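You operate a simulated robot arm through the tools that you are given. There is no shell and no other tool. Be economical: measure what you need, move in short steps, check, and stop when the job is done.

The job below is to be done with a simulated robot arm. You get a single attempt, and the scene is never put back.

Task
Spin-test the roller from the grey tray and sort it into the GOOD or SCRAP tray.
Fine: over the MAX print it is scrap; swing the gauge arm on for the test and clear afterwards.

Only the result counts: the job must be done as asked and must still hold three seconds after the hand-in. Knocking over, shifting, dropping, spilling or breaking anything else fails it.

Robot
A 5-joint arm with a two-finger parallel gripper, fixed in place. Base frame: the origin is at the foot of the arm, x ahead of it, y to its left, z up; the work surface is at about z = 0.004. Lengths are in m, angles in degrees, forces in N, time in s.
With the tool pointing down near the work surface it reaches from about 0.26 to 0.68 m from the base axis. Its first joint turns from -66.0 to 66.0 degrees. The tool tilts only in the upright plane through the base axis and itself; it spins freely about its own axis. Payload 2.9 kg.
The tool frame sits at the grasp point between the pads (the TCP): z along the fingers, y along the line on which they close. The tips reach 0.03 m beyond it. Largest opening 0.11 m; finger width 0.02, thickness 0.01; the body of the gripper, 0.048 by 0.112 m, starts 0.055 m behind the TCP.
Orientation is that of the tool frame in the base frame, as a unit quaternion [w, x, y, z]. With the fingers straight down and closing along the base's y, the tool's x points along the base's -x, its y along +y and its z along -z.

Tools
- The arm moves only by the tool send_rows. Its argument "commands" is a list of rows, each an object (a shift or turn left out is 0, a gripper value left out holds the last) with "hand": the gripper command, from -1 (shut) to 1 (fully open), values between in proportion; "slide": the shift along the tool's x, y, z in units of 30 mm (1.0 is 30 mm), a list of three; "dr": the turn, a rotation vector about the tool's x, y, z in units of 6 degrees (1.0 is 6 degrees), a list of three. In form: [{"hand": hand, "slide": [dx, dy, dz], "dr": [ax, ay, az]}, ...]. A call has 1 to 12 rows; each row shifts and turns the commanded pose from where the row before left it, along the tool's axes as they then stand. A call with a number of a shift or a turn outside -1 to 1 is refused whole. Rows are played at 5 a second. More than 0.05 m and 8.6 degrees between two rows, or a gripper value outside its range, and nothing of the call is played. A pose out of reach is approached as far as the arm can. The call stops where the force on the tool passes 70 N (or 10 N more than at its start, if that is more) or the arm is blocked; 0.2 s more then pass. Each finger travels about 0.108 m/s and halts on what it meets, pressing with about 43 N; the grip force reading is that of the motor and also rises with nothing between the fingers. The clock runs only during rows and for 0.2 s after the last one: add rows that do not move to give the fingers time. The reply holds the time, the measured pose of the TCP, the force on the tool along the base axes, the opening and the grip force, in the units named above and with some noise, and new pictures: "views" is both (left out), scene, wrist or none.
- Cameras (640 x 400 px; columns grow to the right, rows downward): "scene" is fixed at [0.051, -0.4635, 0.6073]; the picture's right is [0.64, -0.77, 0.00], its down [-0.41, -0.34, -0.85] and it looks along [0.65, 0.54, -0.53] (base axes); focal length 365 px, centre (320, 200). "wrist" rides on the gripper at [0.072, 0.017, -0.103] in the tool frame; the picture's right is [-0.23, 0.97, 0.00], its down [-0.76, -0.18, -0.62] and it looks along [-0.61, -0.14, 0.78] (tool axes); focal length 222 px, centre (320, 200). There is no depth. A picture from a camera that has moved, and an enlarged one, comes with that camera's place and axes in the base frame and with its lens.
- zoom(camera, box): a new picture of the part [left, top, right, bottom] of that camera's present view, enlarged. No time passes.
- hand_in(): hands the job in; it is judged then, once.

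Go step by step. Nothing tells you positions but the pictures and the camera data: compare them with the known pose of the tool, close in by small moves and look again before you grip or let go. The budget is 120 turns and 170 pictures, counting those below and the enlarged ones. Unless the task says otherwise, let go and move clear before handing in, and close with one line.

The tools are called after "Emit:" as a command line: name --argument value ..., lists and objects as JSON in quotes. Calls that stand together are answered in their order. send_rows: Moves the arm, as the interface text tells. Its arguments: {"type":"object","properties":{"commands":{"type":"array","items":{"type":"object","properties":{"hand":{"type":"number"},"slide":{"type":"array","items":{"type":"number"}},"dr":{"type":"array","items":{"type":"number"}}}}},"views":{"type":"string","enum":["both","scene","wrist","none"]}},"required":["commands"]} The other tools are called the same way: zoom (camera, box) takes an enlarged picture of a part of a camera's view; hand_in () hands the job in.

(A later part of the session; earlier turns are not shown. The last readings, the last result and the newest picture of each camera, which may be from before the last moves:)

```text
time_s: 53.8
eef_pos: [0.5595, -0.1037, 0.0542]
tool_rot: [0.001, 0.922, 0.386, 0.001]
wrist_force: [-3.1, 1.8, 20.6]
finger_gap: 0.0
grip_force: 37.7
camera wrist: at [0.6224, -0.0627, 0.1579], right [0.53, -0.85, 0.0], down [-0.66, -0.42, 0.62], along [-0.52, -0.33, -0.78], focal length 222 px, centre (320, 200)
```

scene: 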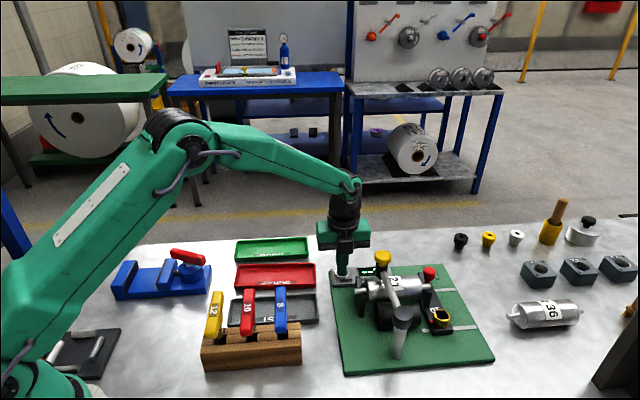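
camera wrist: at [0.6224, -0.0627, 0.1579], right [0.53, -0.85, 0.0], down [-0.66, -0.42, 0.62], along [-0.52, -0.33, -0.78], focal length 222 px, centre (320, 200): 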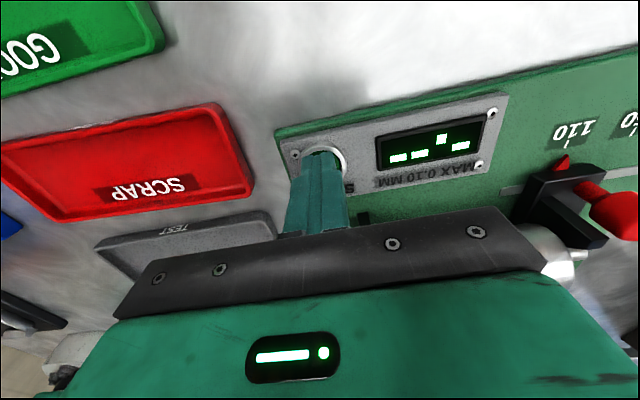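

No reading yet. I'll release the button and check the display.

Emit:
send_rows --commands '[{"slide": [0, 0, -0.3]}, {"slide": [0, 0, -0.4]}, {}]' --views "wrist"

Emit:
zoom --camera "wrist" --box '[260, 80, 400, 180]'

Emit:
zoom --camera "scene" --box '[320, 240, 440, 330]'

```text
time_s: 54.6
eef_pos: [0.5594, -0.1019, 0.0752]
tool_rot: [0.0, 0.923, 0.386, 0.0]
wrist_force: [0.3, 0.1, -0.3]
finger_gap: 0.0
grip_force: 37.8
camera wrist: at [0.6221, -0.063, 0.1774], right [0.53, -0.85, 0.0], down [-0.66, -0.42, 0.62], along [-0.53, -0.33, -0.78], focal length 222 px, centre (320, 200)
```

wrist: 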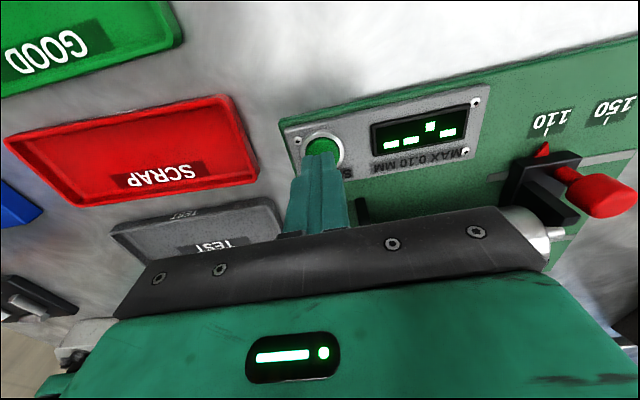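

```text
4.00 times, centred on (330, 130) of wrist
camera zoom: at [0.6221, -0.063, 0.1774], right [0.53, -0.85, 0.0], down [-0.66, -0.42, 0.62], along [-0.53, -0.33, -0.78], focal length 888 px, centre (280, 480)
```

zoom: 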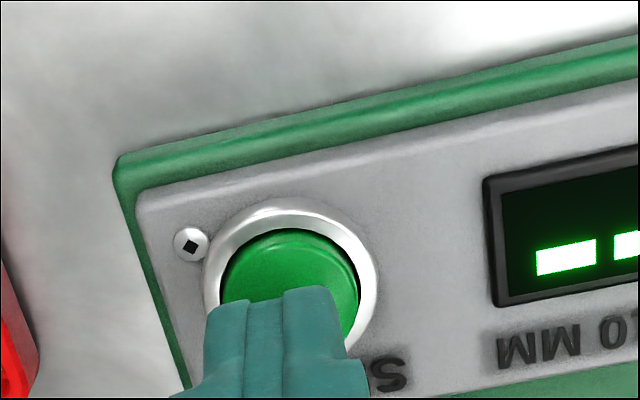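

```text
4.44 times, centred on (380, 285) of scene
camera zoom: at [0.051, -0.4635, 0.6073], right [0.64, -0.77, 0.0], down [-0.41, -0.34, -0.85], along [0.65, 0.54, -0.53], focal length 1621 px, centre (53, -178)
```

zoom: 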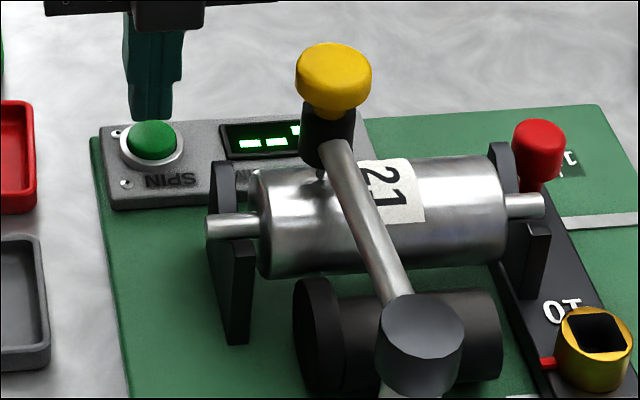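

The button sprang about 4 mm without triggering. I'll centre 2–3 mm better and press deeper.

Emit:
send_rows --commands '[{"slide": [0.07, -0.05, 0.3]}, {"slide": [0, 0, 0.3]}, {"slide": [0, 0, 0.1]}, {"slide": [0, 0, 0.07]}, {"slide": [0, 0, 0.07]}, {}]' --views "wrist"

Emit:
zoom --camera "wrist" --box '[260, 80, 400, 180]'

```text
time_s: 56.0
eef_pos: [0.5605, -0.1005, 0.0528]
tool_rot: [0.002, 0.922, 0.386, 0.003]
wrist_force: [-11.3, 0.1, 33.7]
finger_gap: 0.0
grip_force: 37.4
camera wrist: at [0.623, -0.0603, 0.1554], right [0.53, -0.85, 0.0], down [-0.66, -0.42, 0.62], along [-0.52, -0.33, -0.78], focal length 222 px, centre (320, 200)
```

wrist: 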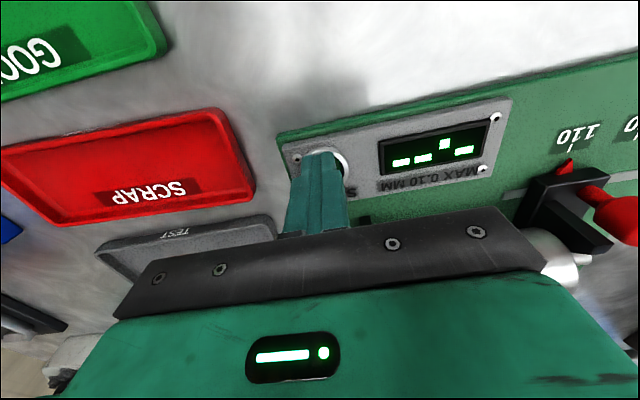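

```text
4.00 times, centred on (330, 130) of wrist
camera zoom: at [0.623, -0.0603, 0.1554], right [0.53, -0.85, 0.0], down [-0.66, -0.42, 0.62], along [-0.52, -0.33, -0.78], focal length 888 px, centre (280, 480)
```

zoom: 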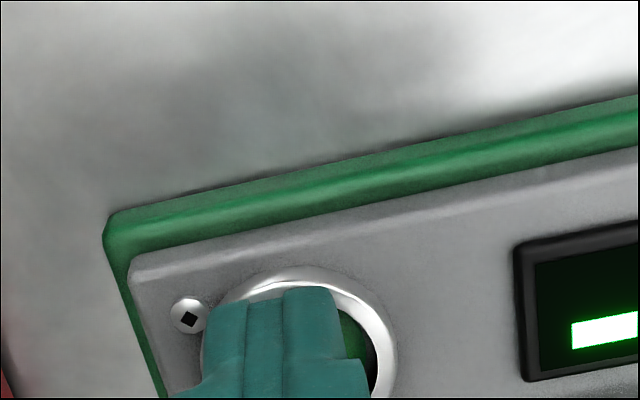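

The finger sits to the left on the bezel. I'll lift, recentre and press fully again.

Emit:
send_rows --commands '[{"slide": [0, 0, -0.4]}, {"slide": [-0.03, 0.1, 0]}, {"slide": [0, 0, 0.3]}, {"slide": [0, 0, 0.1]}, {"slide": [0, 0, 0.06]}, {}]' --views "wrist"

Emit:
zoom --camera "wrist" --box '[260, 80, 400, 180]'

```text
time_s: 57.4
eef_pos: [0.5624, -0.104, 0.0516]
tool_rot: [0.001, 0.923, 0.386, 0.002]
wrist_force: [-17.9, 4.1, 44.8]
finger_gap: 0.0002
grip_force: 37.8
camera wrist: at [0.6247, -0.0634, 0.1554], right [0.53, -0.85, 0.0], down [-0.66, -0.42, 0.62], along [-0.52, -0.33, -0.78], focal length 222 px, centre (320, 200)
```

wrist: 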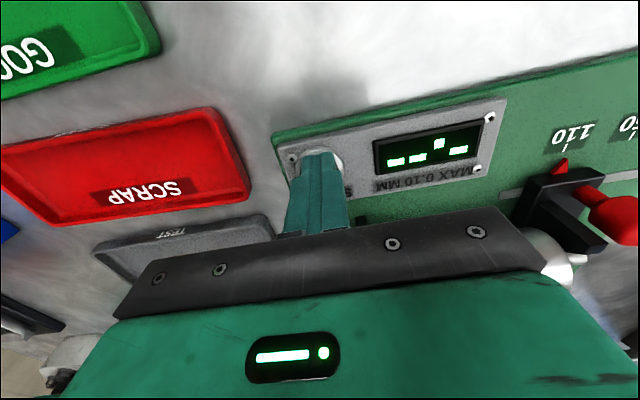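

```text
4.00 times, centred on (330, 130) of wrist
camera zoom: at [0.6247, -0.0634, 0.1554], right [0.53, -0.85, 0.0], down [-0.66, -0.42, 0.62], along [-0.52, -0.33, -0.78], focal length 888 px, centre (280, 480)
```

zoom: 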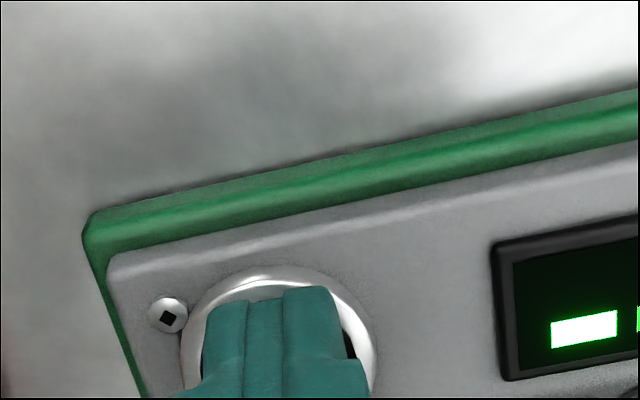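

Emit:
send_rows --commands '[{}, {}, {"slide": [0, 0, -0.5]}, {"slide": [0, 0, -0.6]}, {}, {}, {}, {}]' --views "both"

Emit:
zoom --camera "scene" --box '[320, 240, 440, 330]'

```text
time_s: 59.2
eef_pos: [0.5608, -0.1036, 0.0823]
tool_rot: [0.0, 0.923, 0.385, 0.001]
wrist_force: [0.0, -0.6, -0.3]
finger_gap: 0.0
grip_force: 37.7
camera wrist: at [0.6244, -0.0636, 0.1842], right [0.53, -0.85, 0.0], down [-0.66, -0.42, 0.62], along [-0.53, -0.33, -0.78], focal length 222 px, centre (320, 200)
```

scene: 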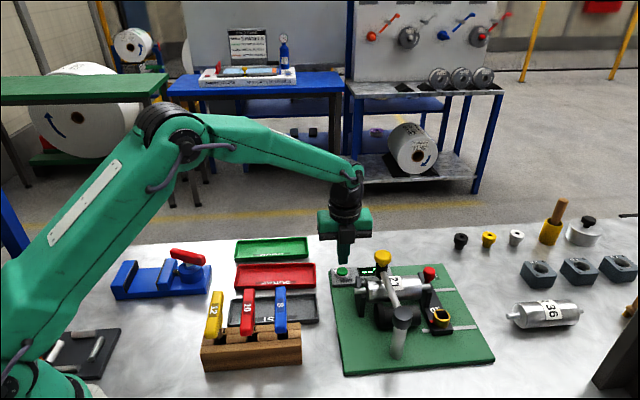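
wrist: 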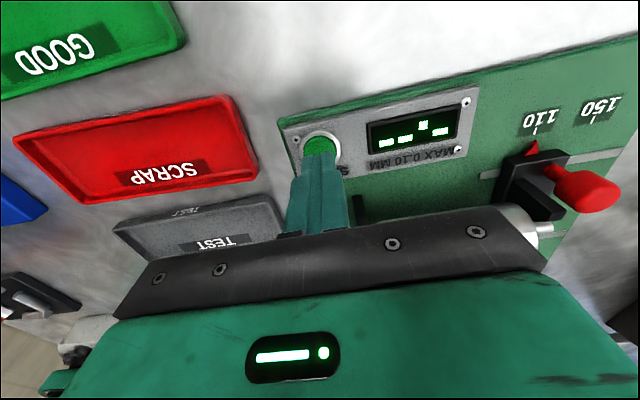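

```text
4.44 times, centred on (380, 285) of scene
camera zoom: at [0.051, -0.4635, 0.6073], right [0.64, -0.77, 0.0], down [-0.41, -0.34, -0.85], along [0.65, 0.54, -0.53], focal length 1621 px, centre (53, -178)
```

zoom: 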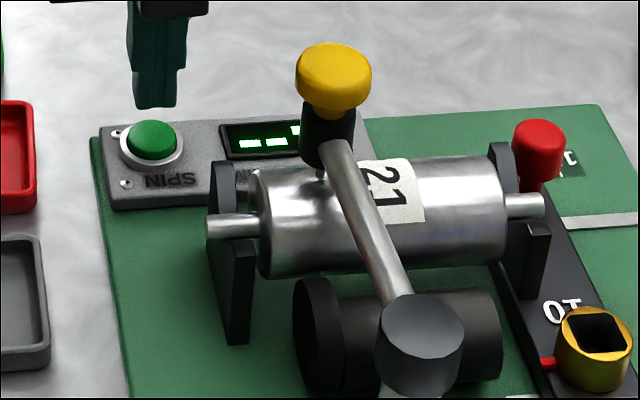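

The button went fully in with no spin, so some condition is unmet — most likely the probe isn't far enough on (it is short of the roller's middle). I'll go back to the knob and swing further on.

Emit:
send_rows --commands '[{"hand": -1, "slide": [0, 0, -0.9]}, {"slide": [0, 0, -0.9]}, {"slide": [0, 0, -0.9]}, {"slide": [0, 0, -0.9]}, {"hand": 0.27, "slide": [-0.77, 0.505, -0.3]}, {"slide": [-0.77, 0.505, 0]}, {"slide": [-0.77, 0.505, 0]}, {"slide": [-0.76, 0.505, 0]}, {}]' --views "wrist"

Emit:
zoom --camera "wrist" --box '[200, 0, 440, 200]'

```text
time_s: 61.2
eef_pos: [0.5386, -0.2125, 0.2]
tool_rot: [0.0, 0.922, 0.387, 0.0]
wrist_force: [0.8, 0.2, -0.6]
finger_gap: 0.0697
grip_force: 0.1
camera wrist: at [0.602, -0.1715, 0.3018], right [0.53, -0.85, 0.0], down [-0.66, -0.42, 0.62], along [-0.53, -0.33, -0.78], focal length 222 px, centre (320, 200)
```

wrist: 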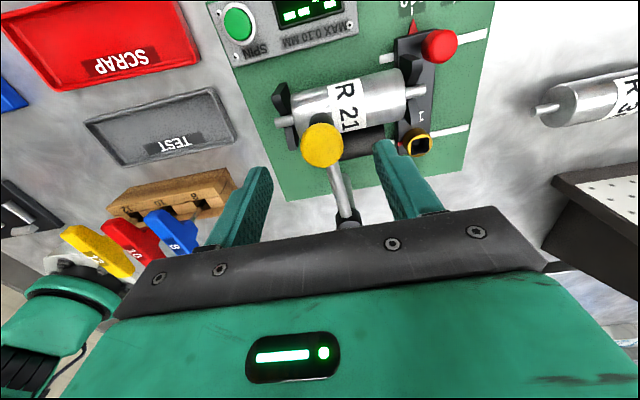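

```text
2.00 times, centred on (320, 100) of wrist
camera zoom: at [0.602, -0.1715, 0.3018], right [0.53, -0.85, 0.0], down [-0.66, -0.42, 0.62], along [-0.53, -0.33, -0.78], focal length 444 px, centre (320, 400)
```

zoom: 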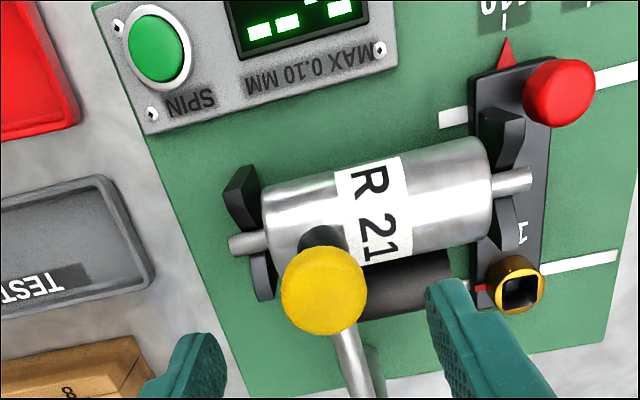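

Emit:
send_rows --commands '[{"slide": [0, 0, 0.8]}, {"slide": [0, 0, 0.85]}, {"hand": 0}, {"hand": -0.3}, {"hand": -1}, {}, {}, {"slide": [-0.02, 0.4, 0], "dr": [0, 0, 1]}, {}]' --views "none"

```text
time_s: 63.2
eef_pos: [0.5465, -0.2207, 0.1489]
tool_rot: [0.0, 0.941, 0.338, 0.0]
wrist_force: [4.9, 7.0, -1.2]
finger_gap: 0.0317
grip_force: 45.1
```

Emit:
send_rows --commands '[{"slide": [0.0, 0.4, 0], "dr": [0, 0, 1]}, {}, {}]'

Emit:
zoom --camera "scene" --box '[320, 240, 440, 330]'

```text
time_s: 64.0
eef_pos: [0.5557, -0.2298, 0.1491]
tool_rot: [0.0, 0.958, 0.287, 0.0]
wrist_force: [9.8, 10.8, -7.2]
finger_gap: 0.0319
grip_force: 44.6
camera wrist: at [0.6254, -0.2031, 0.2516], right [0.35, -0.94, 0.0], down [-0.73, -0.27, 0.62], along [-0.58, -0.22, -0.78], focal length 222 px, centre (320, 200)
```

scene: 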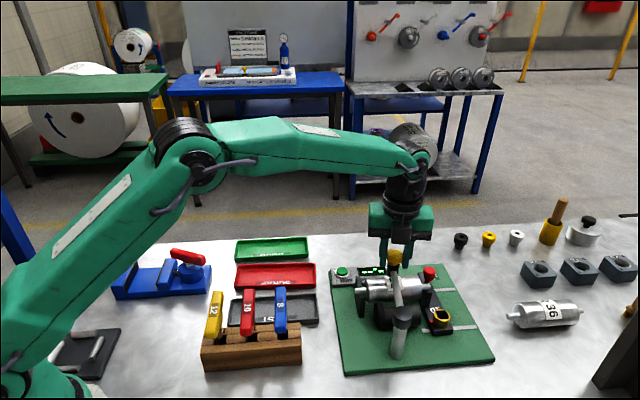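
wrist: 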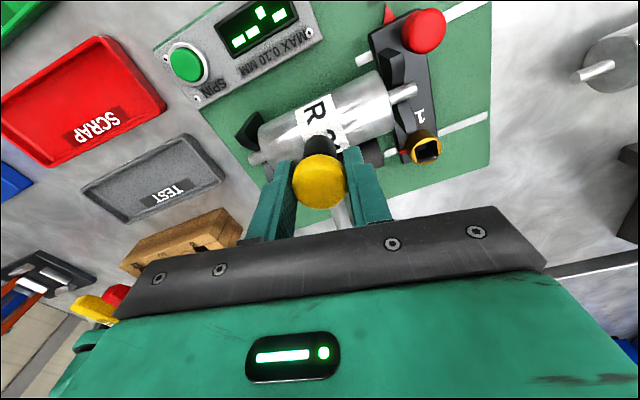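

```text
4.44 times, centred on (380, 285) of scene
camera zoom: at [0.051, -0.4635, 0.6073], right [0.64, -0.77, 0.0], down [-0.41, -0.34, -0.85], along [0.65, 0.54, -0.53], focal length 1621 px, centre (53, -178)
```

zoom: 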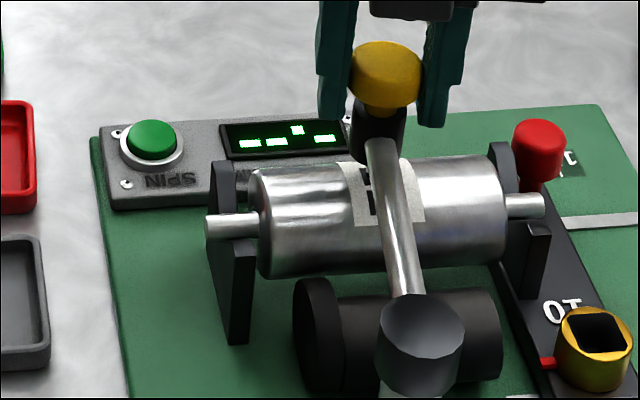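

The probe is now at the roller's middle. Releasing the knob and returning to the SPIN button.

Emit:
send_rows --commands '[{"slide": [0.025, 0.03, 0]}, {"hand": -0.3}, {"hand": -0.1}, {"hand": 0.15}, {}, {"slide": [0, 0, -0.8]}, {"slide": [0, 0, -0.9]}, {"hand": -1, "slide": [0.62, -0.85, 0]}, {"slide": [0.62, -0.85, 0]}, {"slide": [0.62, -0.85, 0]}, {"slide": [0.62, -0.85, 0]}, {}]' --views "none"

Emit:
send_rows --commands '[{"slide": [0, 0, 0.9]}, {"slide": [0, 0, 0.9]}, {"slide": [0, 0, 0.9]}, {"slide": [0, 0, 0.9]}, {"slide": [0, 0, 0.4]}, {}]'

Emit:
zoom --camera "wrist" --box '[240, 60, 400, 180]'

Emit:
zoom --camera "scene" --box '[320, 240, 440, 330]'

```text
time_s: 66.6
eef_pos: [0.5622, -0.1046, 0.1992]
tool_rot: [0.0, 0.958, 0.288, 0.0]
wrist_force: [0.3, -0.4, 1.1]
finger_gap: 0.0001
grip_force: 37.9
```

```text
time_s: 68.0
eef_pos: [0.5626, -0.1035, 0.0784]
tool_rot: [0.0, 0.958, 0.287, 0.001]
wrist_force: [0.1, 0.8, 0.2]
finger_gap: 0.0001
grip_force: 37.8
camera wrist: at [0.6326, -0.0772, 0.1817], right [0.35, -0.94, 0.0], down [-0.73, -0.27, 0.62], along [-0.58, -0.22, -0.78], focal length 222 px, centre (320, 200)
```

scene: 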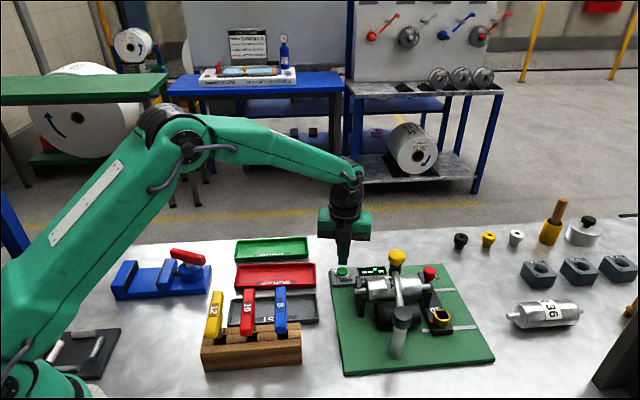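
wrist: 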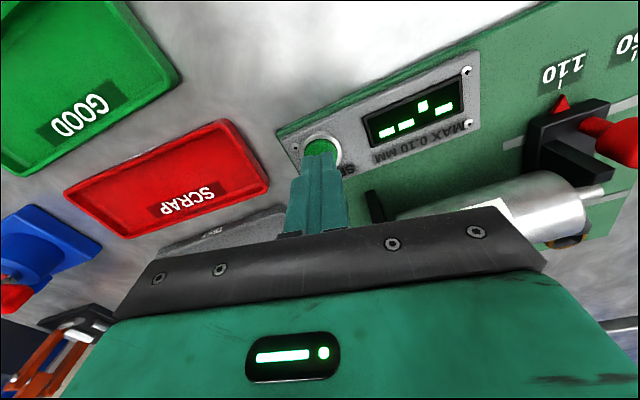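

```text
3.33 times, centred on (320, 120) of wrist
camera zoom: at [0.6326, -0.0772, 0.1817], right [0.35, -0.94, 0.0], down [-0.73, -0.27, 0.62], along [-0.58, -0.22, -0.78], focal length 740 px, centre (320, 467)
```

zoom: 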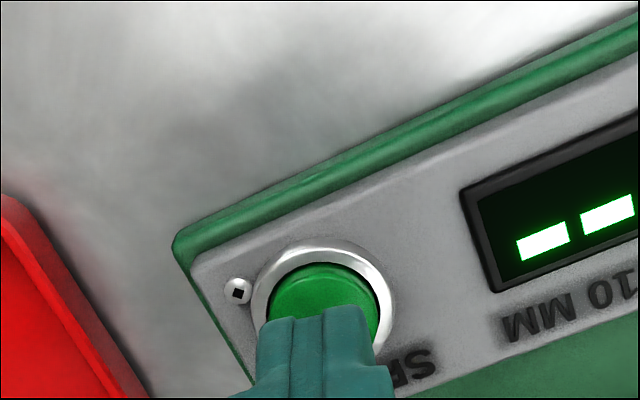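

```text
4.44 times, centred on (380, 285) of scene
camera zoom: at [0.051, -0.4635, 0.6073], right [0.64, -0.77, 0.0], down [-0.41, -0.34, -0.85], along [0.65, 0.54, -0.53], focal length 1621 px, centre (53, -178)
```

zoom: 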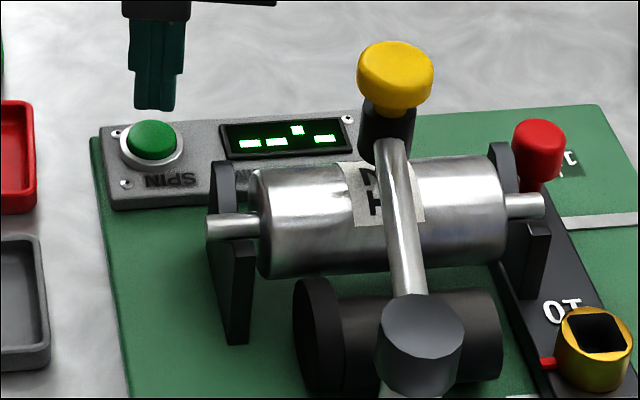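

Pressing the button again.

Emit:
send_rows --commands '[{"slide": [0.02, 0, 0.4]}, {"slide": [0, 0, 0.25]}, {"slide": [0, 0, 0.1]}, {"slide": [0, 0, 0.1]}, {"slide": [0, 0, 0.05]}, {}]' --views "wrist"

Emit:
zoom --camera "scene" --box '[320, 240, 440, 330]'

```text
time_s: 69.4
eef_pos: [0.5637, -0.1043, 0.0529]
tool_rot: [0.0, 0.958, 0.287, 0.002]
wrist_force: [-8.3, 1.6, 24.8]
finger_gap: 0.0
grip_force: 37.7
camera wrist: at [0.6335, -0.0772, 0.157], right [0.35, -0.94, 0.0], down [-0.74, -0.27, 0.62], along [-0.58, -0.22, -0.78], focal length 222 px, centre (320, 200)
```

wrist: 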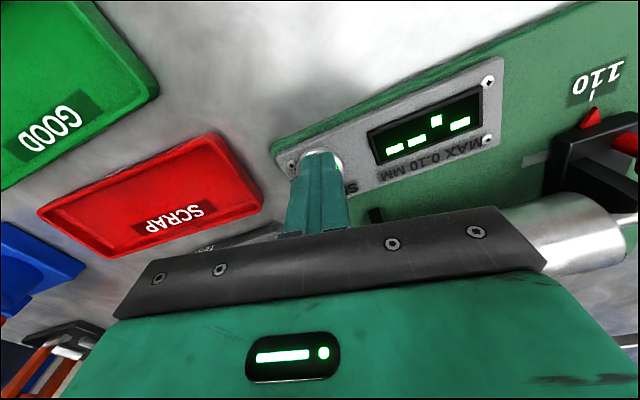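

```text
4.44 times, centred on (380, 285) of scene
camera zoom: at [0.0508, -0.4635, 0.6074], right [0.64, -0.77, 0.0], down [-0.41, -0.34, -0.85], along [0.65, 0.54, -0.53], focal length 1621 px, centre (53, -178)
```

zoom: 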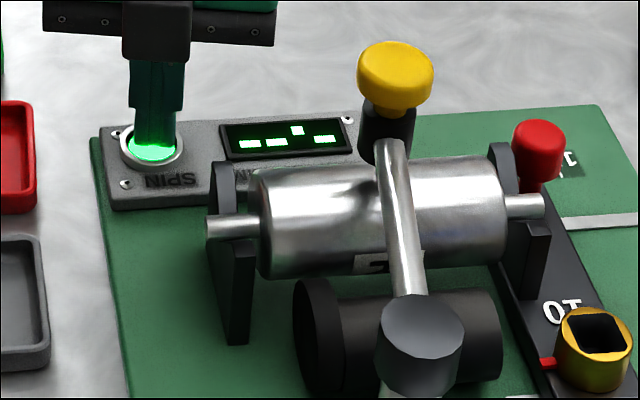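

The button is lit and the roller is spinning. I'll lift off and wait for the reading.

Emit:
send_rows --commands '[{}, {}, {"slide": [0, 0, -0.5]}, {"slide": [0, 0, -0.5]}, {}, {}]' --views "none"

Emit:
zoom --camera "scene" --box '[320, 240, 440, 330]'

Emit:
zoom --camera "wrist" --box '[320, 40, 480, 160]'

```text
time_s: 70.8
eef_pos: [0.5638, -0.104, 0.0825]
tool_rot: [0.0, 0.958, 0.288, 0.0]
wrist_force: [-0.8, 0.1, -0.2]
finger_gap: 0.0
grip_force: 37.7
```

```text
4.44 times, centred on (380, 285) of scene
camera zoom: at [0.051, -0.4635, 0.6073], right [0.64, -0.77, 0.0], down [-0.41, -0.34, -0.85], along [0.65, 0.54, -0.53], focal length 1621 px, centre (53, -178)
```

zoom: 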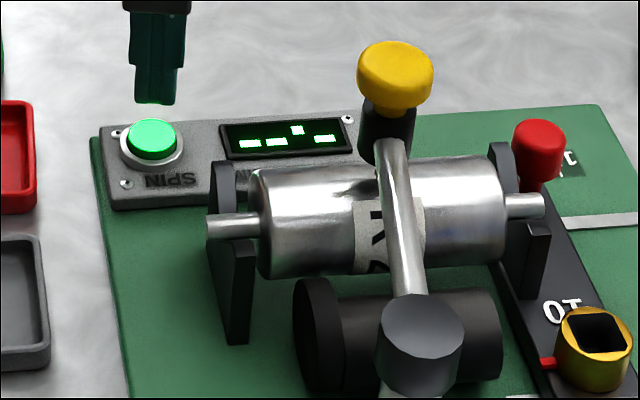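

```text
3.33 times, centred on (400, 100) of wrist
camera zoom: at [0.6331, -0.0771, 0.1853], right [0.35, -0.94, 0.0], down [-0.73, -0.27, 0.62], along [-0.58, -0.22, -0.78], focal length 740 px, centre (53, 533)
```

zoom: 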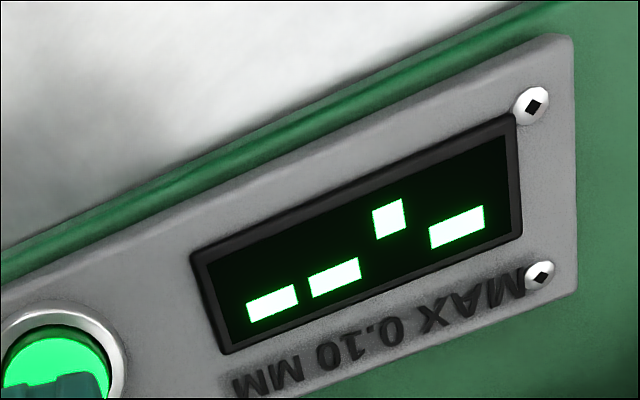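

Spinning, with no reading yet. I'll wait a bit longer.

Emit:
send_rows --commands '[{}, {}, {}, {}, {}, {}, {}, {}]' --views "none"

Emit:
zoom --camera "wrist" --box '[320, 40, 480, 160]'

```text
time_s: 72.6
eef_pos: [0.5626, -0.1046, 0.0817]
tool_rot: [-0.001, 0.957, 0.289, 0.0]
wrist_force: [-0.3, 0.1, -0.2]
finger_gap: 0.0001
grip_force: 37.4
```

```text
3.33 times, centred on (400, 100) of wrist
camera zoom: at [0.6331, -0.0771, 0.1855], right [0.35, -0.94, 0.0], down [-0.73, -0.27, 0.62], along [-0.58, -0.22, -0.78], focal length 740 px, centre (53, 533)
```

zoom: 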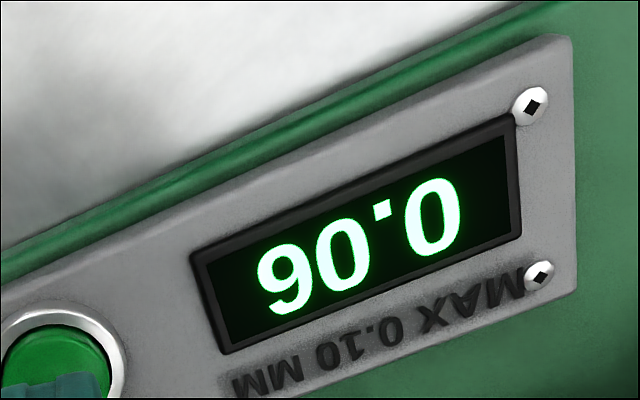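

It reads 0.06 (upside down in this view), below MAX 0.10, and the spin has stopped. Double-checking that it's stable from the scene camera.

Emit:
send_rows --commands '[{"slide": [0, 0, -0.8]}, {"slide": [0, 0, -0.8]}, {"slide": [0, 0, -0.8]}, {"slide": [0, 0, -0.8]}, {"slide": [0, 0, -0.7]}, {}, {}]' --views "none"

Emit:
zoom --camera "scene" --box '[340, 255, 420, 305]'

```text
time_s: 74.2
eef_pos: [0.5632, -0.1051, 0.1996]
tool_rot: [0.0, 0.958, 0.287, 0.0]
wrist_force: [0.5, -0.4, 0.7]
finger_gap: 0.0003
grip_force: 38.2
```

```text
8.00 times, centred on (380, 280) of scene
camera zoom: at [0.051, -0.4635, 0.6073], right [0.64, -0.77, 0.0], down [-0.41, -0.34, -0.85], along [0.65, 0.54, -0.53], focal length 2918 px, centre (-160, -440)
```

zoom: 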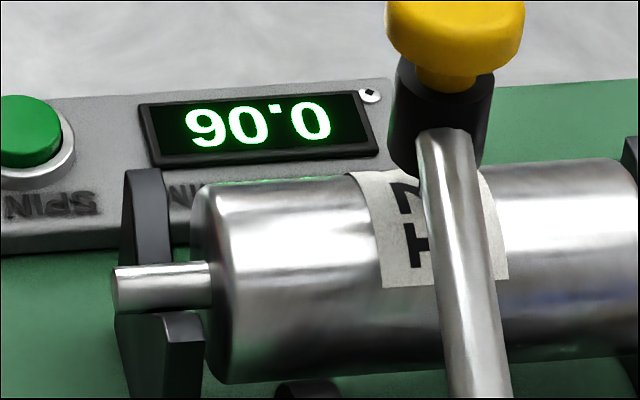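

Confirmed: 0.06 mm, so the roller is GOOD. Going back to the knob to swing the gauge arm clear.

Emit:
send_rows --commands '[{"hand": 0.27, "slide": [-0.62, 0.85, 0]}, {"slide": [-0.62, 0.85, 0]}, {"slide": [-0.62, 0.85, 0]}, {"slide": [-0.62, 0.85, 0]}, {}]' --views "wrist"

```text
time_s: 75.4
eef_pos: [0.558, -0.23, 0.2001]
tool_rot: [0.0, 0.958, 0.288, -0.001]
wrist_force: [0.6, 0.4, -0.5]
finger_gap: 0.0698
grip_force: 0.0
camera wrist: at [0.6275, -0.2035, 0.3026], right [0.35, -0.94, 0.0], down [-0.73, -0.27, 0.62], along [-0.58, -0.22, -0.78], focal length 222 px, centre (320, 200)
```

wrist: 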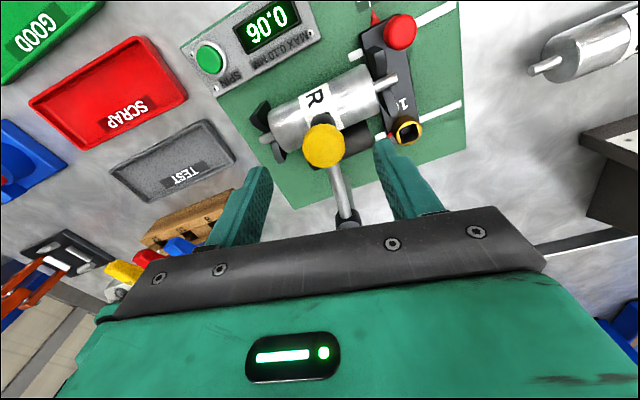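

Emit:
send_rows --commands '[{"slide": [0, 0.06, 0.8]}, {"slide": [0, 0, 0.87]}, {"hand": 0}, {"hand": -0.3}, {"hand": -1}, {}, {}, {"slide": [-0.021, -0.41, 0], "dr": [0, 0, -1]}, {"slide": [-0.021, -0.41, 0], "dr": [0, 0, -1]}, {"slide": [-0.021, -0.41, 0], "dr": [0, 0, -1]}, {}]' --views "scene"

```text
time_s: 77.8
eef_pos: [0.532, -0.2041, 0.1492]
tool_rot: [-0.001, 0.901, 0.433, 0.0]
wrist_force: [-16.0, -14.8, 0.7]
finger_gap: 0.0316
grip_force: 44.8
```

scene: 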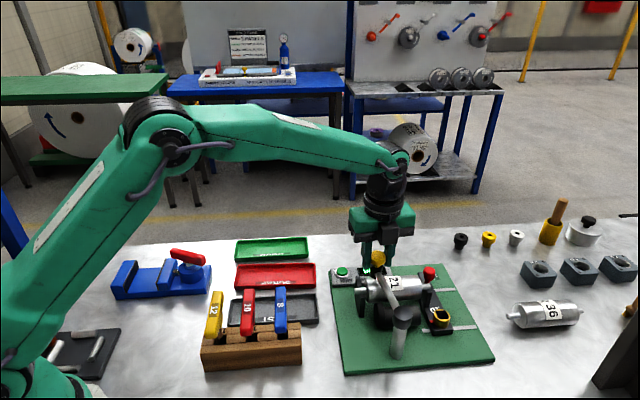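

Emit:
send_rows --commands '[{"slide": [-0.075, -0.405, 0], "dr": [0, 0, -1]}, {"slide": [-0.021, -0.405, 0], "dr": [0, 0, -1]}, {"slide": [-0.021, -0.405, 0], "dr": [0, 0, -1]}, {}]' --views "none"

```text
time_s: 78.8
eef_pos: [0.5008, -0.1879, 0.1491]
tool_rot: [0.0, 0.822, 0.569, 0.0]
wrist_force: [-9.7, -21.1, -10.2]
finger_gap: 0.032
grip_force: 45.0
```

Emit:
send_rows --commands '[{"slide": [-0.075, -0.4, 0], "dr": [0, 0, -1]}, {"slide": [-0.025, -0.4, 0], "dr": [0, 0, -1]}, {"slide": [-0.025, -0.4, 0], "dr": [0, 0, -1]}, {}]' --views "none"

```text
time_s: 79.8
eef_pos: [0.4655, -0.1798, 0.1485]
tool_rot: [0.0, 0.722, 0.692, 0.0]
wrist_force: [-3.7, -0.4, -11.9]
finger_gap: 0.0321
grip_force: 44.6
```

Emit:
send_rows --commands '[{"slide": [-0.021, -0.4, -0.03], "dr": [0, 0, -1]}, {"slide": [-0.021, -0.4, 0], "dr": [0, 0, -1]}, {"slide": [-0.021, -0.4, 0], "dr": [0, 0, -1]}, {}]' --views "none"

```text
time_s: 80.8
eef_pos: [0.4277, -0.1852, 0.1497]
tool_rot: [-0.002, 0.605, 0.796, -0.001]
wrist_force: [-3.9, -2.1, -23.6]
finger_gap: 0.032
grip_force: 44.9
```

Emit:
send_rows --commands '[{"slide": [-0.021, -0.4, 0.05], "dr": [0, 0, -1]}, {"slide": [-0.021, -0.4, 0.01], "dr": [0, 0, -1]}, {"slide": [-0.018, -0.34, 0], "dr": [0, 0, -0.85]}, {}]'

Emit:
zoom --camera "scene" --box '[310, 230, 440, 340]'

```text
time_s: 81.8
eef_pos: [0.3981, -0.1978, 0.1486]
tool_rot: [0.0, 0.479, 0.878, 0.001]
wrist_force: [-14.0, 20.7, 7.7]
finger_gap: 0.0323
grip_force: 45.1
camera wrist: at [0.373, -0.1281, 0.2522], right [0.94, 0.34, 0.0], down [0.26, -0.74, 0.62], along [0.21, -0.59, -0.78], focal length 222 px, centre (320, 200)
```

scene: 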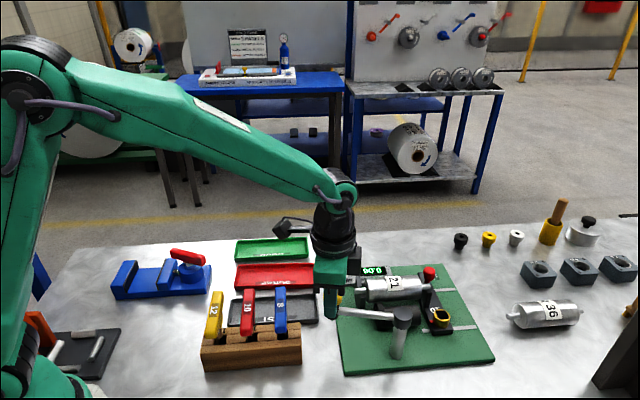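
wrist: 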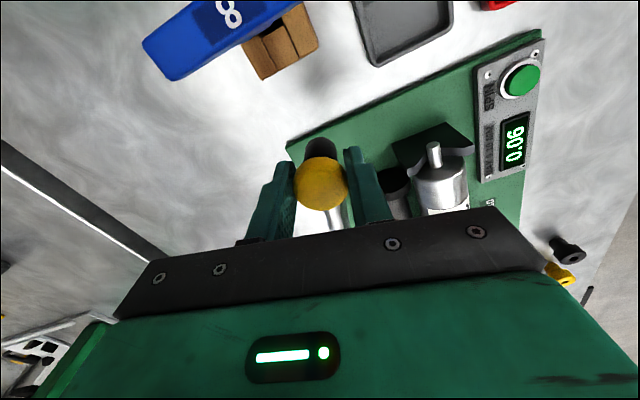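

```text
3.64 times, centred on (375, 285) of scene
camera zoom: at [0.0509, -0.4635, 0.6074], right [0.64, -0.77, 0.0], down [-0.41, -0.34, -0.85], along [0.65, 0.54, -0.53], focal length 1326 px, centre (120, -109)
```

zoom: 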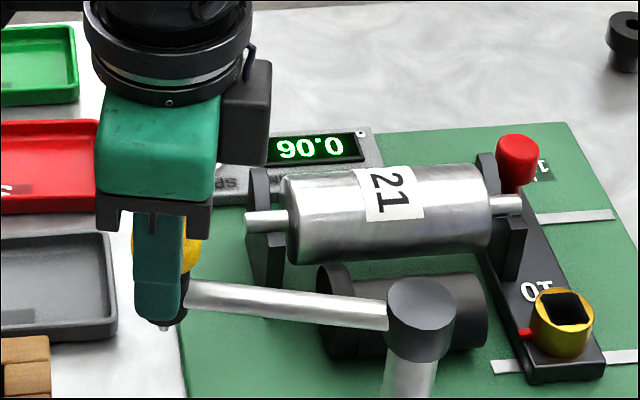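

Nearly back at its parking place. A last small nudge with strain relief, then release.

Emit:
send_rows --commands '[{"slide": [0.05, 0, 0]}, {"slide": [0, -0.12, 0]}, {}]' --views "none"

```text
time_s: 82.6
eef_pos: [0.395, -0.2018, 0.1497]
tool_rot: [0.002, 0.482, 0.876, 0.0]
wrist_force: [-2.2, 1.5, 6.2]
finger_gap: 0.0318
grip_force: 44.8
```

Emit:
send_rows --commands '[{"hand": -0.3}, {"hand": -0.1}, {"hand": 0.2}, {}, {"slide": [0, 0, -0.7]}, {"slide": [0, 0, -0.8]}, {"slide": [0, 0, -0.8], "dr": [0, 0, -1]}, {"dr": [0, 0, -1.0]}, {"dr": [0, 0, -0.1]}, {}]' --views "none"

Emit:
send_rows --commands '[{"slide": [-0.77, 0.515, 0]}, {"slide": [-0.77, 0.515, 0]}, {"slide": [-0.77, 0.515, 0]}, {"slide": [-0.77, 0.515, 0]}, {"slide": [-0.77, 0.515, 0]}, {"slide": [-0.74, 0.515, 0]}, {}]'

Emit:
zoom --camera "wrist" --box '[200, 0, 440, 200]'

Emit:
zoom --camera "scene" --box '[310, 230, 440, 340]'

```text
time_s: 84.8
eef_pos: [0.3951, -0.1997, 0.2171]
tool_rot: [0.0, 0.381, 0.924, 0.0]
wrist_force: [0.7, 0.5, 0.2]
finger_gap: 0.0662
grip_force: 0.0
```

```text
time_s: 86.4
eef_pos: [0.5577, -0.2321, 0.2171]
tool_rot: [0.001, 0.382, 0.924, 0.0]
wrist_force: [-0.3, 0.0, -0.4]
finger_gap: 0.0658
grip_force: 0.0
camera wrist: at [0.5188, -0.1677, 0.32], right [0.85, 0.53, 0.0], down [0.41, -0.66, 0.62], along [0.33, -0.53, -0.78], focal length 222 px, centre (320, 200)
```

scene: 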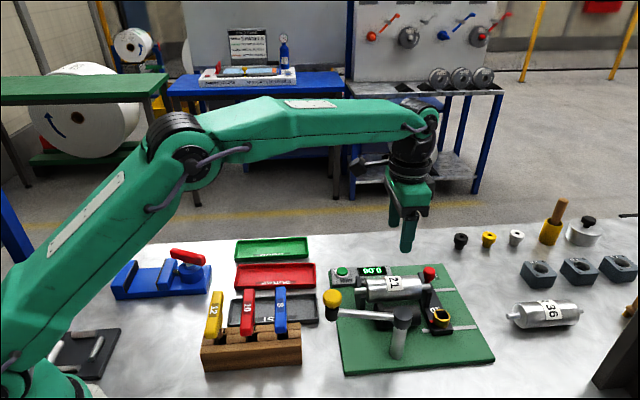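
wrist: 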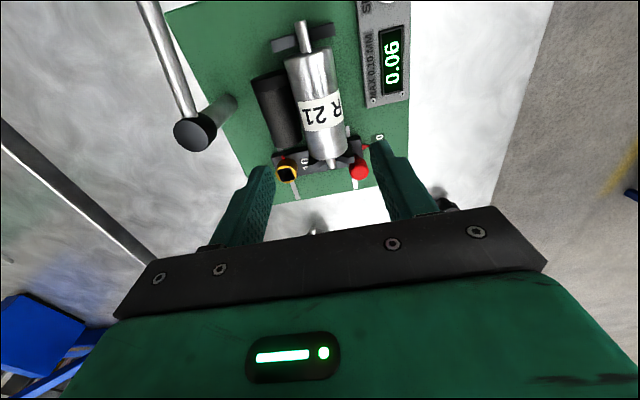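

```text
2.00 times, centred on (320, 100) of wrist
camera zoom: at [0.5188, -0.1677, 0.32], right [0.85, 0.53, 0.0], down [0.41, -0.66, 0.62], along [0.33, -0.53, -0.78], focal length 444 px, centre (320, 400)
```

zoom: 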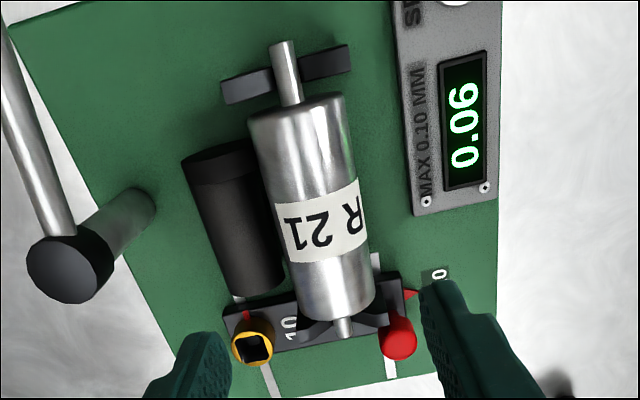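

```text
3.64 times, centred on (375, 285) of scene
camera zoom: at [0.051, -0.4635, 0.6073], right [0.64, -0.77, 0.0], down [-0.41, -0.34, -0.85], along [0.65, 0.54, -0.53], focal length 1326 px, centre (120, -109)
```

zoom: 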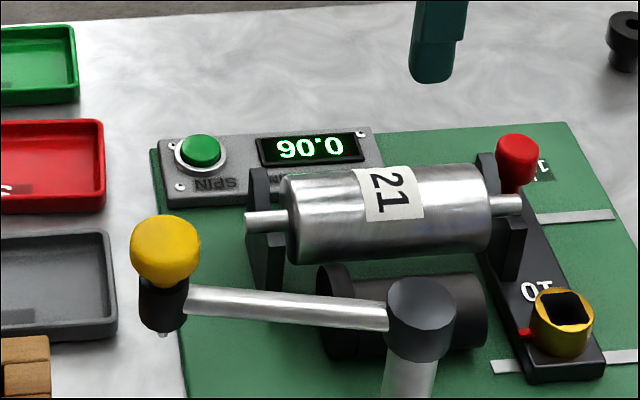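

Gauge arm is parked clear and the reading stays at 0.06. Narrowing the fingers and descending over the roller.

Emit:
send_rows --commands '[{"hand": 0.04, "slide": [0, 0, 0.8]}, {"slide": [0, 0, 0.8]}, {"slide": [0, 0, 0.8]}, {"slide": [0, 0, 0.5]}, {}]' --views "wrist"

Emit:
zoom --camera "wrist" --box '[220, 60, 440, 240]'

```text
time_s: 87.6
eef_pos: [0.5579, -0.231, 0.1282]
tool_rot: [0.0, 0.382, 0.924, 0.001]
wrist_force: [0.7, -0.1, -0.7]
finger_gap: 0.0572
grip_force: 0.1
camera wrist: at [0.5175, -0.1676, 0.2328], right [0.85, 0.53, 0.0], down [0.41, -0.66, 0.62], along [0.33, -0.53, -0.78], focal length 222 px, centre (320, 200)
```

wrist: 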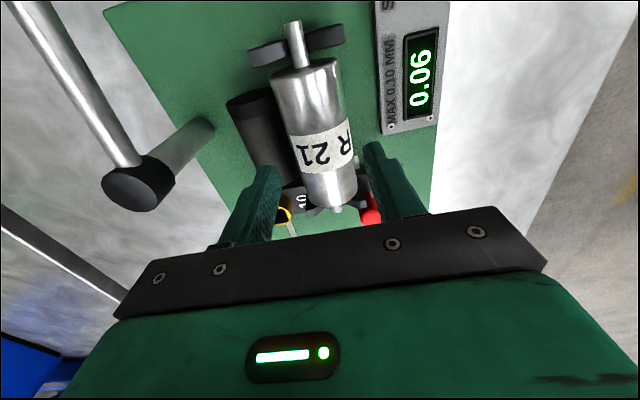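

```text
2.22 times, centred on (330, 150) of wrist
camera zoom: at [0.5175, -0.1676, 0.2328], right [0.85, 0.53, 0.0], down [0.41, -0.66, 0.62], along [0.33, -0.53, -0.78], focal length 494 px, centre (298, 311)
```

zoom: 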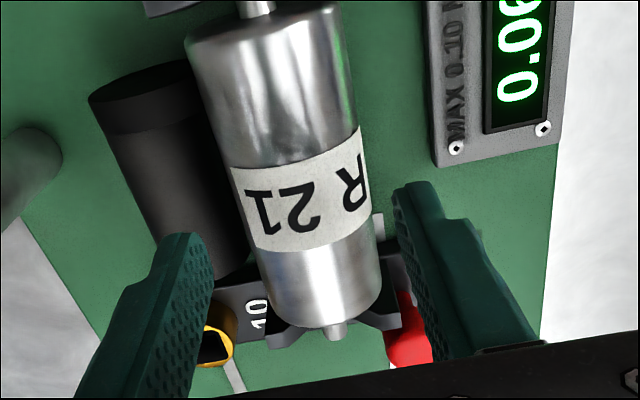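

Centred. Descending to the earlier release height and gripping.

Emit:
send_rows --commands '[{"slide": [0, 0, 0.5]}, {"slide": [0, 0, 0.5]}, {"slide": [0, 0, 0.4]}, {"slide": [0, 0, 0.2]}, {}, {"hand": -0.05}, {"hand": -0.12}, {"hand": -1}, {}, {}]' --views "scene"

```text
time_s: 89.8
eef_pos: [0.5576, -0.2315, 0.0817]
tool_rot: [0.0, 0.382, 0.924, 0.0]
wrist_force: [-6.5, -5.5, 1.5]
finger_gap: 0.0479
grip_force: 43.2
```

scene: 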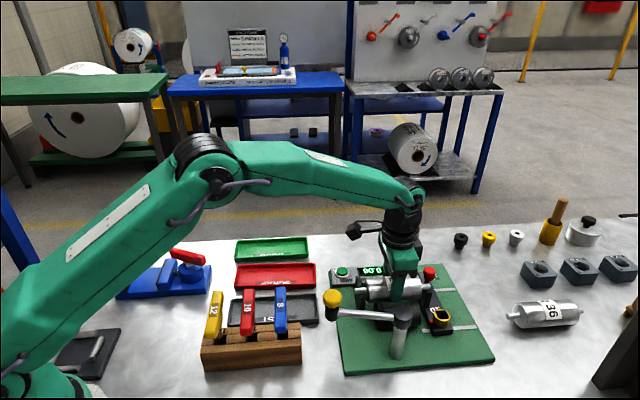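

Gripped. Testing with a small lift.

Emit:
send_rows --commands '[{"slide": [0, -0.02, -0.15]}, {"slide": [0, 0, -0.25]}, {}]' --views "none"

Emit:
zoom --camera "scene" --box '[330, 240, 450, 330]'

```text
time_s: 90.6
eef_pos: [0.5578, -0.2318, 0.0941]
tool_rot: [0.0, 0.382, 0.924, 0.0]
wrist_force: [-0.1, -0.6, -3.3]
finger_gap: 0.0478
grip_force: 42.8
```

```text
4.44 times, centred on (390, 285) of scene
camera zoom: at [0.051, -0.4635, 0.6073], right [0.64, -0.77, 0.0], down [-0.41, -0.34, -0.85], along [0.65, 0.54, -0.53], focal length 1621 px, centre (9, -178)
```

zoom: 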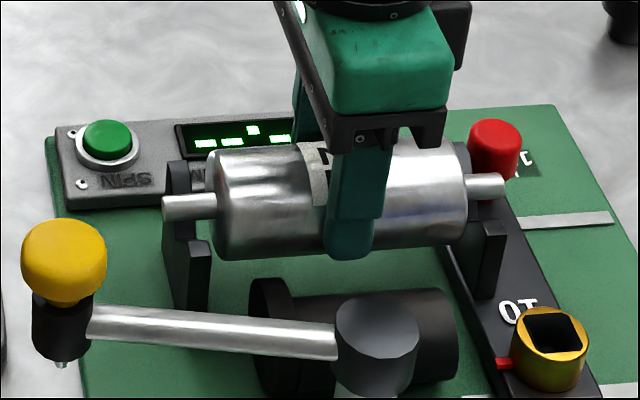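

The roller is held securely. Lifting and carrying it over to the GOOD tray at about (0.524, 0.087).

Emit:
send_rows --commands '[{"slide": [0, 0, -0.8]}, {"slide": [0, 0, -0.9]}, {"slide": [0, 0, -0.9]}, {"slide": [0, 0, -0.9]}, {"slide": [0, 0, -0.7]}, {}]' --views "none"

Emit:
send_rows --commands '[{"slide": [0.83, 0.67, 0]}, {"slide": [0.83, 0.67, 0]}, {"slide": [0.83, 0.67, 0]}, {"slide": [0.83, 0.67, 0]}, {"slide": [0.83, 0.67, 0]}, {"slide": [0.83, 0.67, 0]}, {"slide": [0.83, 0.67, 0]}, {"slide": [0.83, 0.67, 0]}, {"slide": [0.83, 0.67, 0]}, {"slide": [0.83, 0.67, 0]}, {}]'

Emit:
zoom --camera "scene" --box '[200, 170, 360, 300]'

```text
time_s: 92.0
eef_pos: [0.5578, -0.2314, 0.2207]
tool_rot: [0.0, 0.381, 0.925, 0.0]
wrist_force: [-0.6, 0.2, -3.3]
finger_gap: 0.0479
grip_force: 43.5
```

```text
time_s: 94.4
eef_pos: [0.5233, 0.087, 0.2206]
tool_rot: [-0.001, 0.381, 0.924, 0.0]
wrist_force: [0.0, -0.2, -3.0]
finger_gap: 0.048
grip_force: 43.3
camera wrist: at [0.4828, 0.1502, 0.3233], right [0.85, 0.53, 0.0], down [0.41, -0.66, 0.62], along [0.33, -0.53, -0.78], focal length 222 px, centre (320, 200)
```

scene: 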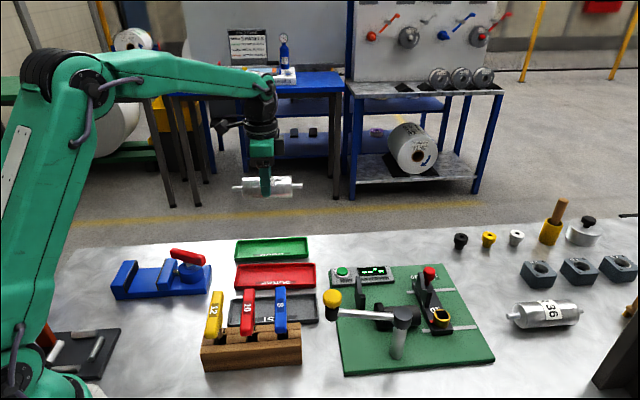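
wrist: 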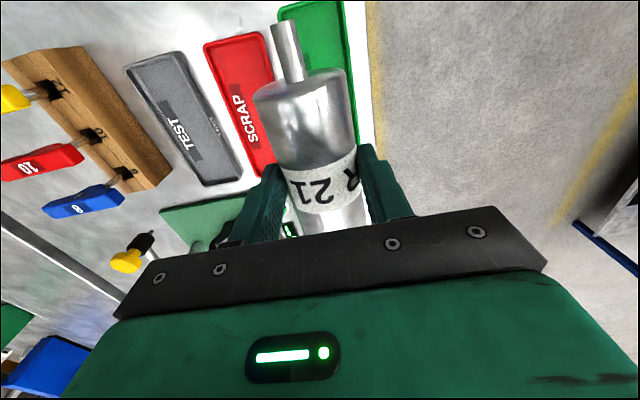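

```text
3.08 times, centred on (280, 235) of scene
camera zoom: at [0.051, -0.4635, 0.6073], right [0.64, -0.77, 0.0], down [-0.41, -0.34, -0.85], along [0.65, 0.54, -0.53], focal length 1122 px, centre (443, 92)
```

zoom: 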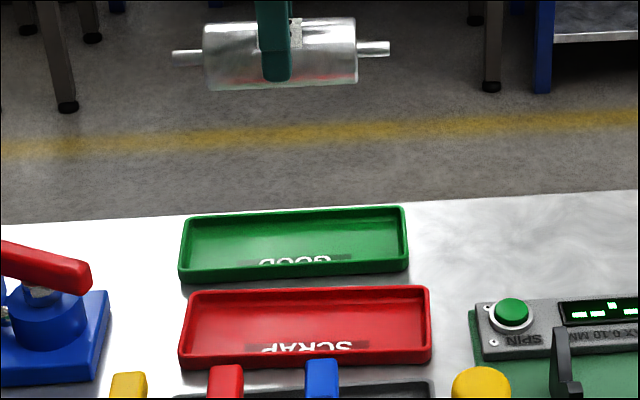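

The tray centre matches the tool position. Lowering to just above it for a check.

Emit:
send_rows --commands '[{"slide": [0, 0, 0.9]}, {"slide": [0, 0, 0.9]}, {"slide": [0, 0, 0.9]}, {"slide": [0, 0, 0.9]}, {"slide": [0, 0.03, 0.7]}, {}]'

Emit:
zoom --camera "scene" --box '[220, 210, 330, 300]'

```text
time_s: 95.8
eef_pos: [0.5223, 0.0858, 0.0908]
tool_rot: [0.0, 0.381, 0.924, 0.0]
wrist_force: [0.6, 0.5, -3.0]
finger_gap: 0.0477
grip_force: 42.7
camera wrist: at [0.4837, 0.1506, 0.1938], right [0.85, 0.53, 0.0], down [0.41, -0.66, 0.62], along [0.33, -0.53, -0.78], focal length 222 px, centre (320, 200)
```

scene: 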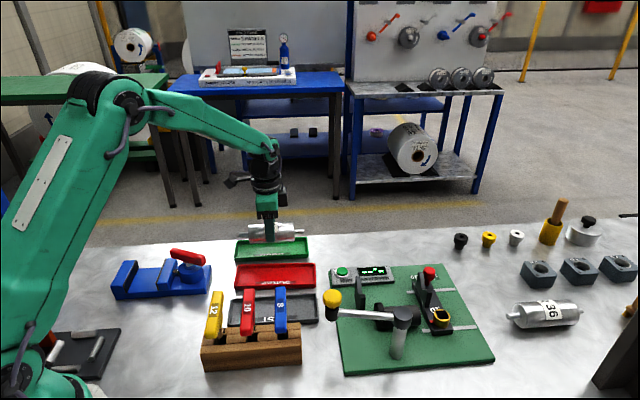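
wrist: 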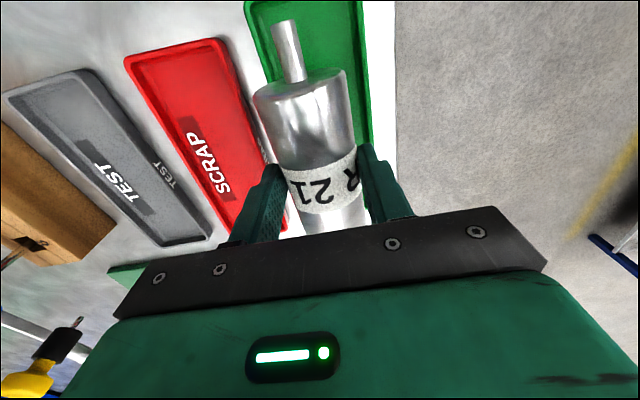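

```text
4.44 times, centred on (275, 255) of scene
camera zoom: at [0.051, -0.4635, 0.6073], right [0.64, -0.77, 0.0], down [-0.41, -0.34, -0.85], along [0.65, 0.54, -0.53], focal length 1621 px, centre (520, -44)
```

zoom: 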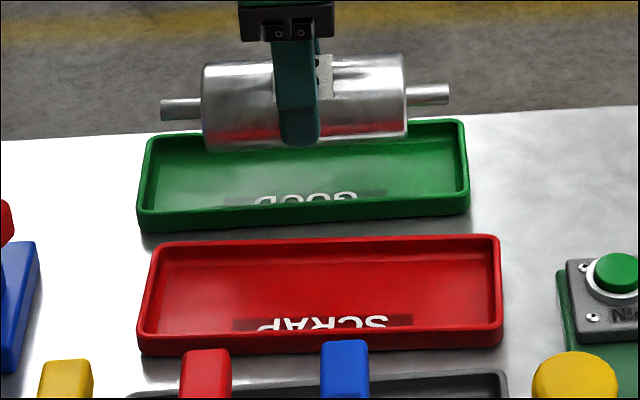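

Aligned with the tray. Lowering in small steps until it touches.

Emit:
send_rows --commands '[{"slide": [0, 0.05, 0.5]}, {"slide": [0, 0, 0.4]}, {}]' --views "none"

Emit:
send_rows --commands '[{"slide": [0, 0, 0.12]}, {"slide": [0, 0, 0.08]}, {}]' --views "none"

Emit:
zoom --camera "scene" --box '[220, 210, 330, 300]'

```text
time_s: 96.6
eef_pos: [0.5243, 0.0878, 0.0639]
tool_rot: [0.0, 0.382, 0.924, 0.0]
wrist_force: [-1.2, -0.1, -3.4]
finger_gap: 0.0479
grip_force: 42.6
```

```text
time_s: 97.4
eef_pos: [0.5226, 0.0873, 0.059]
tool_rot: [0.0, 0.382, 0.924, 0.0]
wrist_force: [0.1, -0.2, -2.6]
finger_gap: 0.0478
grip_force: 43.0
```

```text
4.44 times, centred on (275, 255) of scene
camera zoom: at [0.051, -0.4635, 0.6073], right [0.64, -0.77, 0.0], down [-0.41, -0.34, -0.85], along [0.65, 0.54, -0.53], focal length 1621 px, centre (520, -44)
```

zoom: 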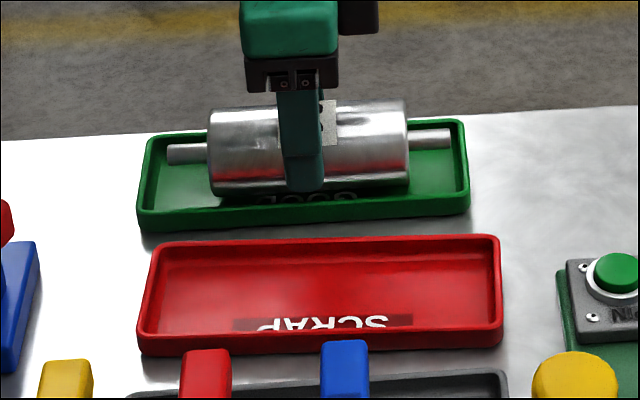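

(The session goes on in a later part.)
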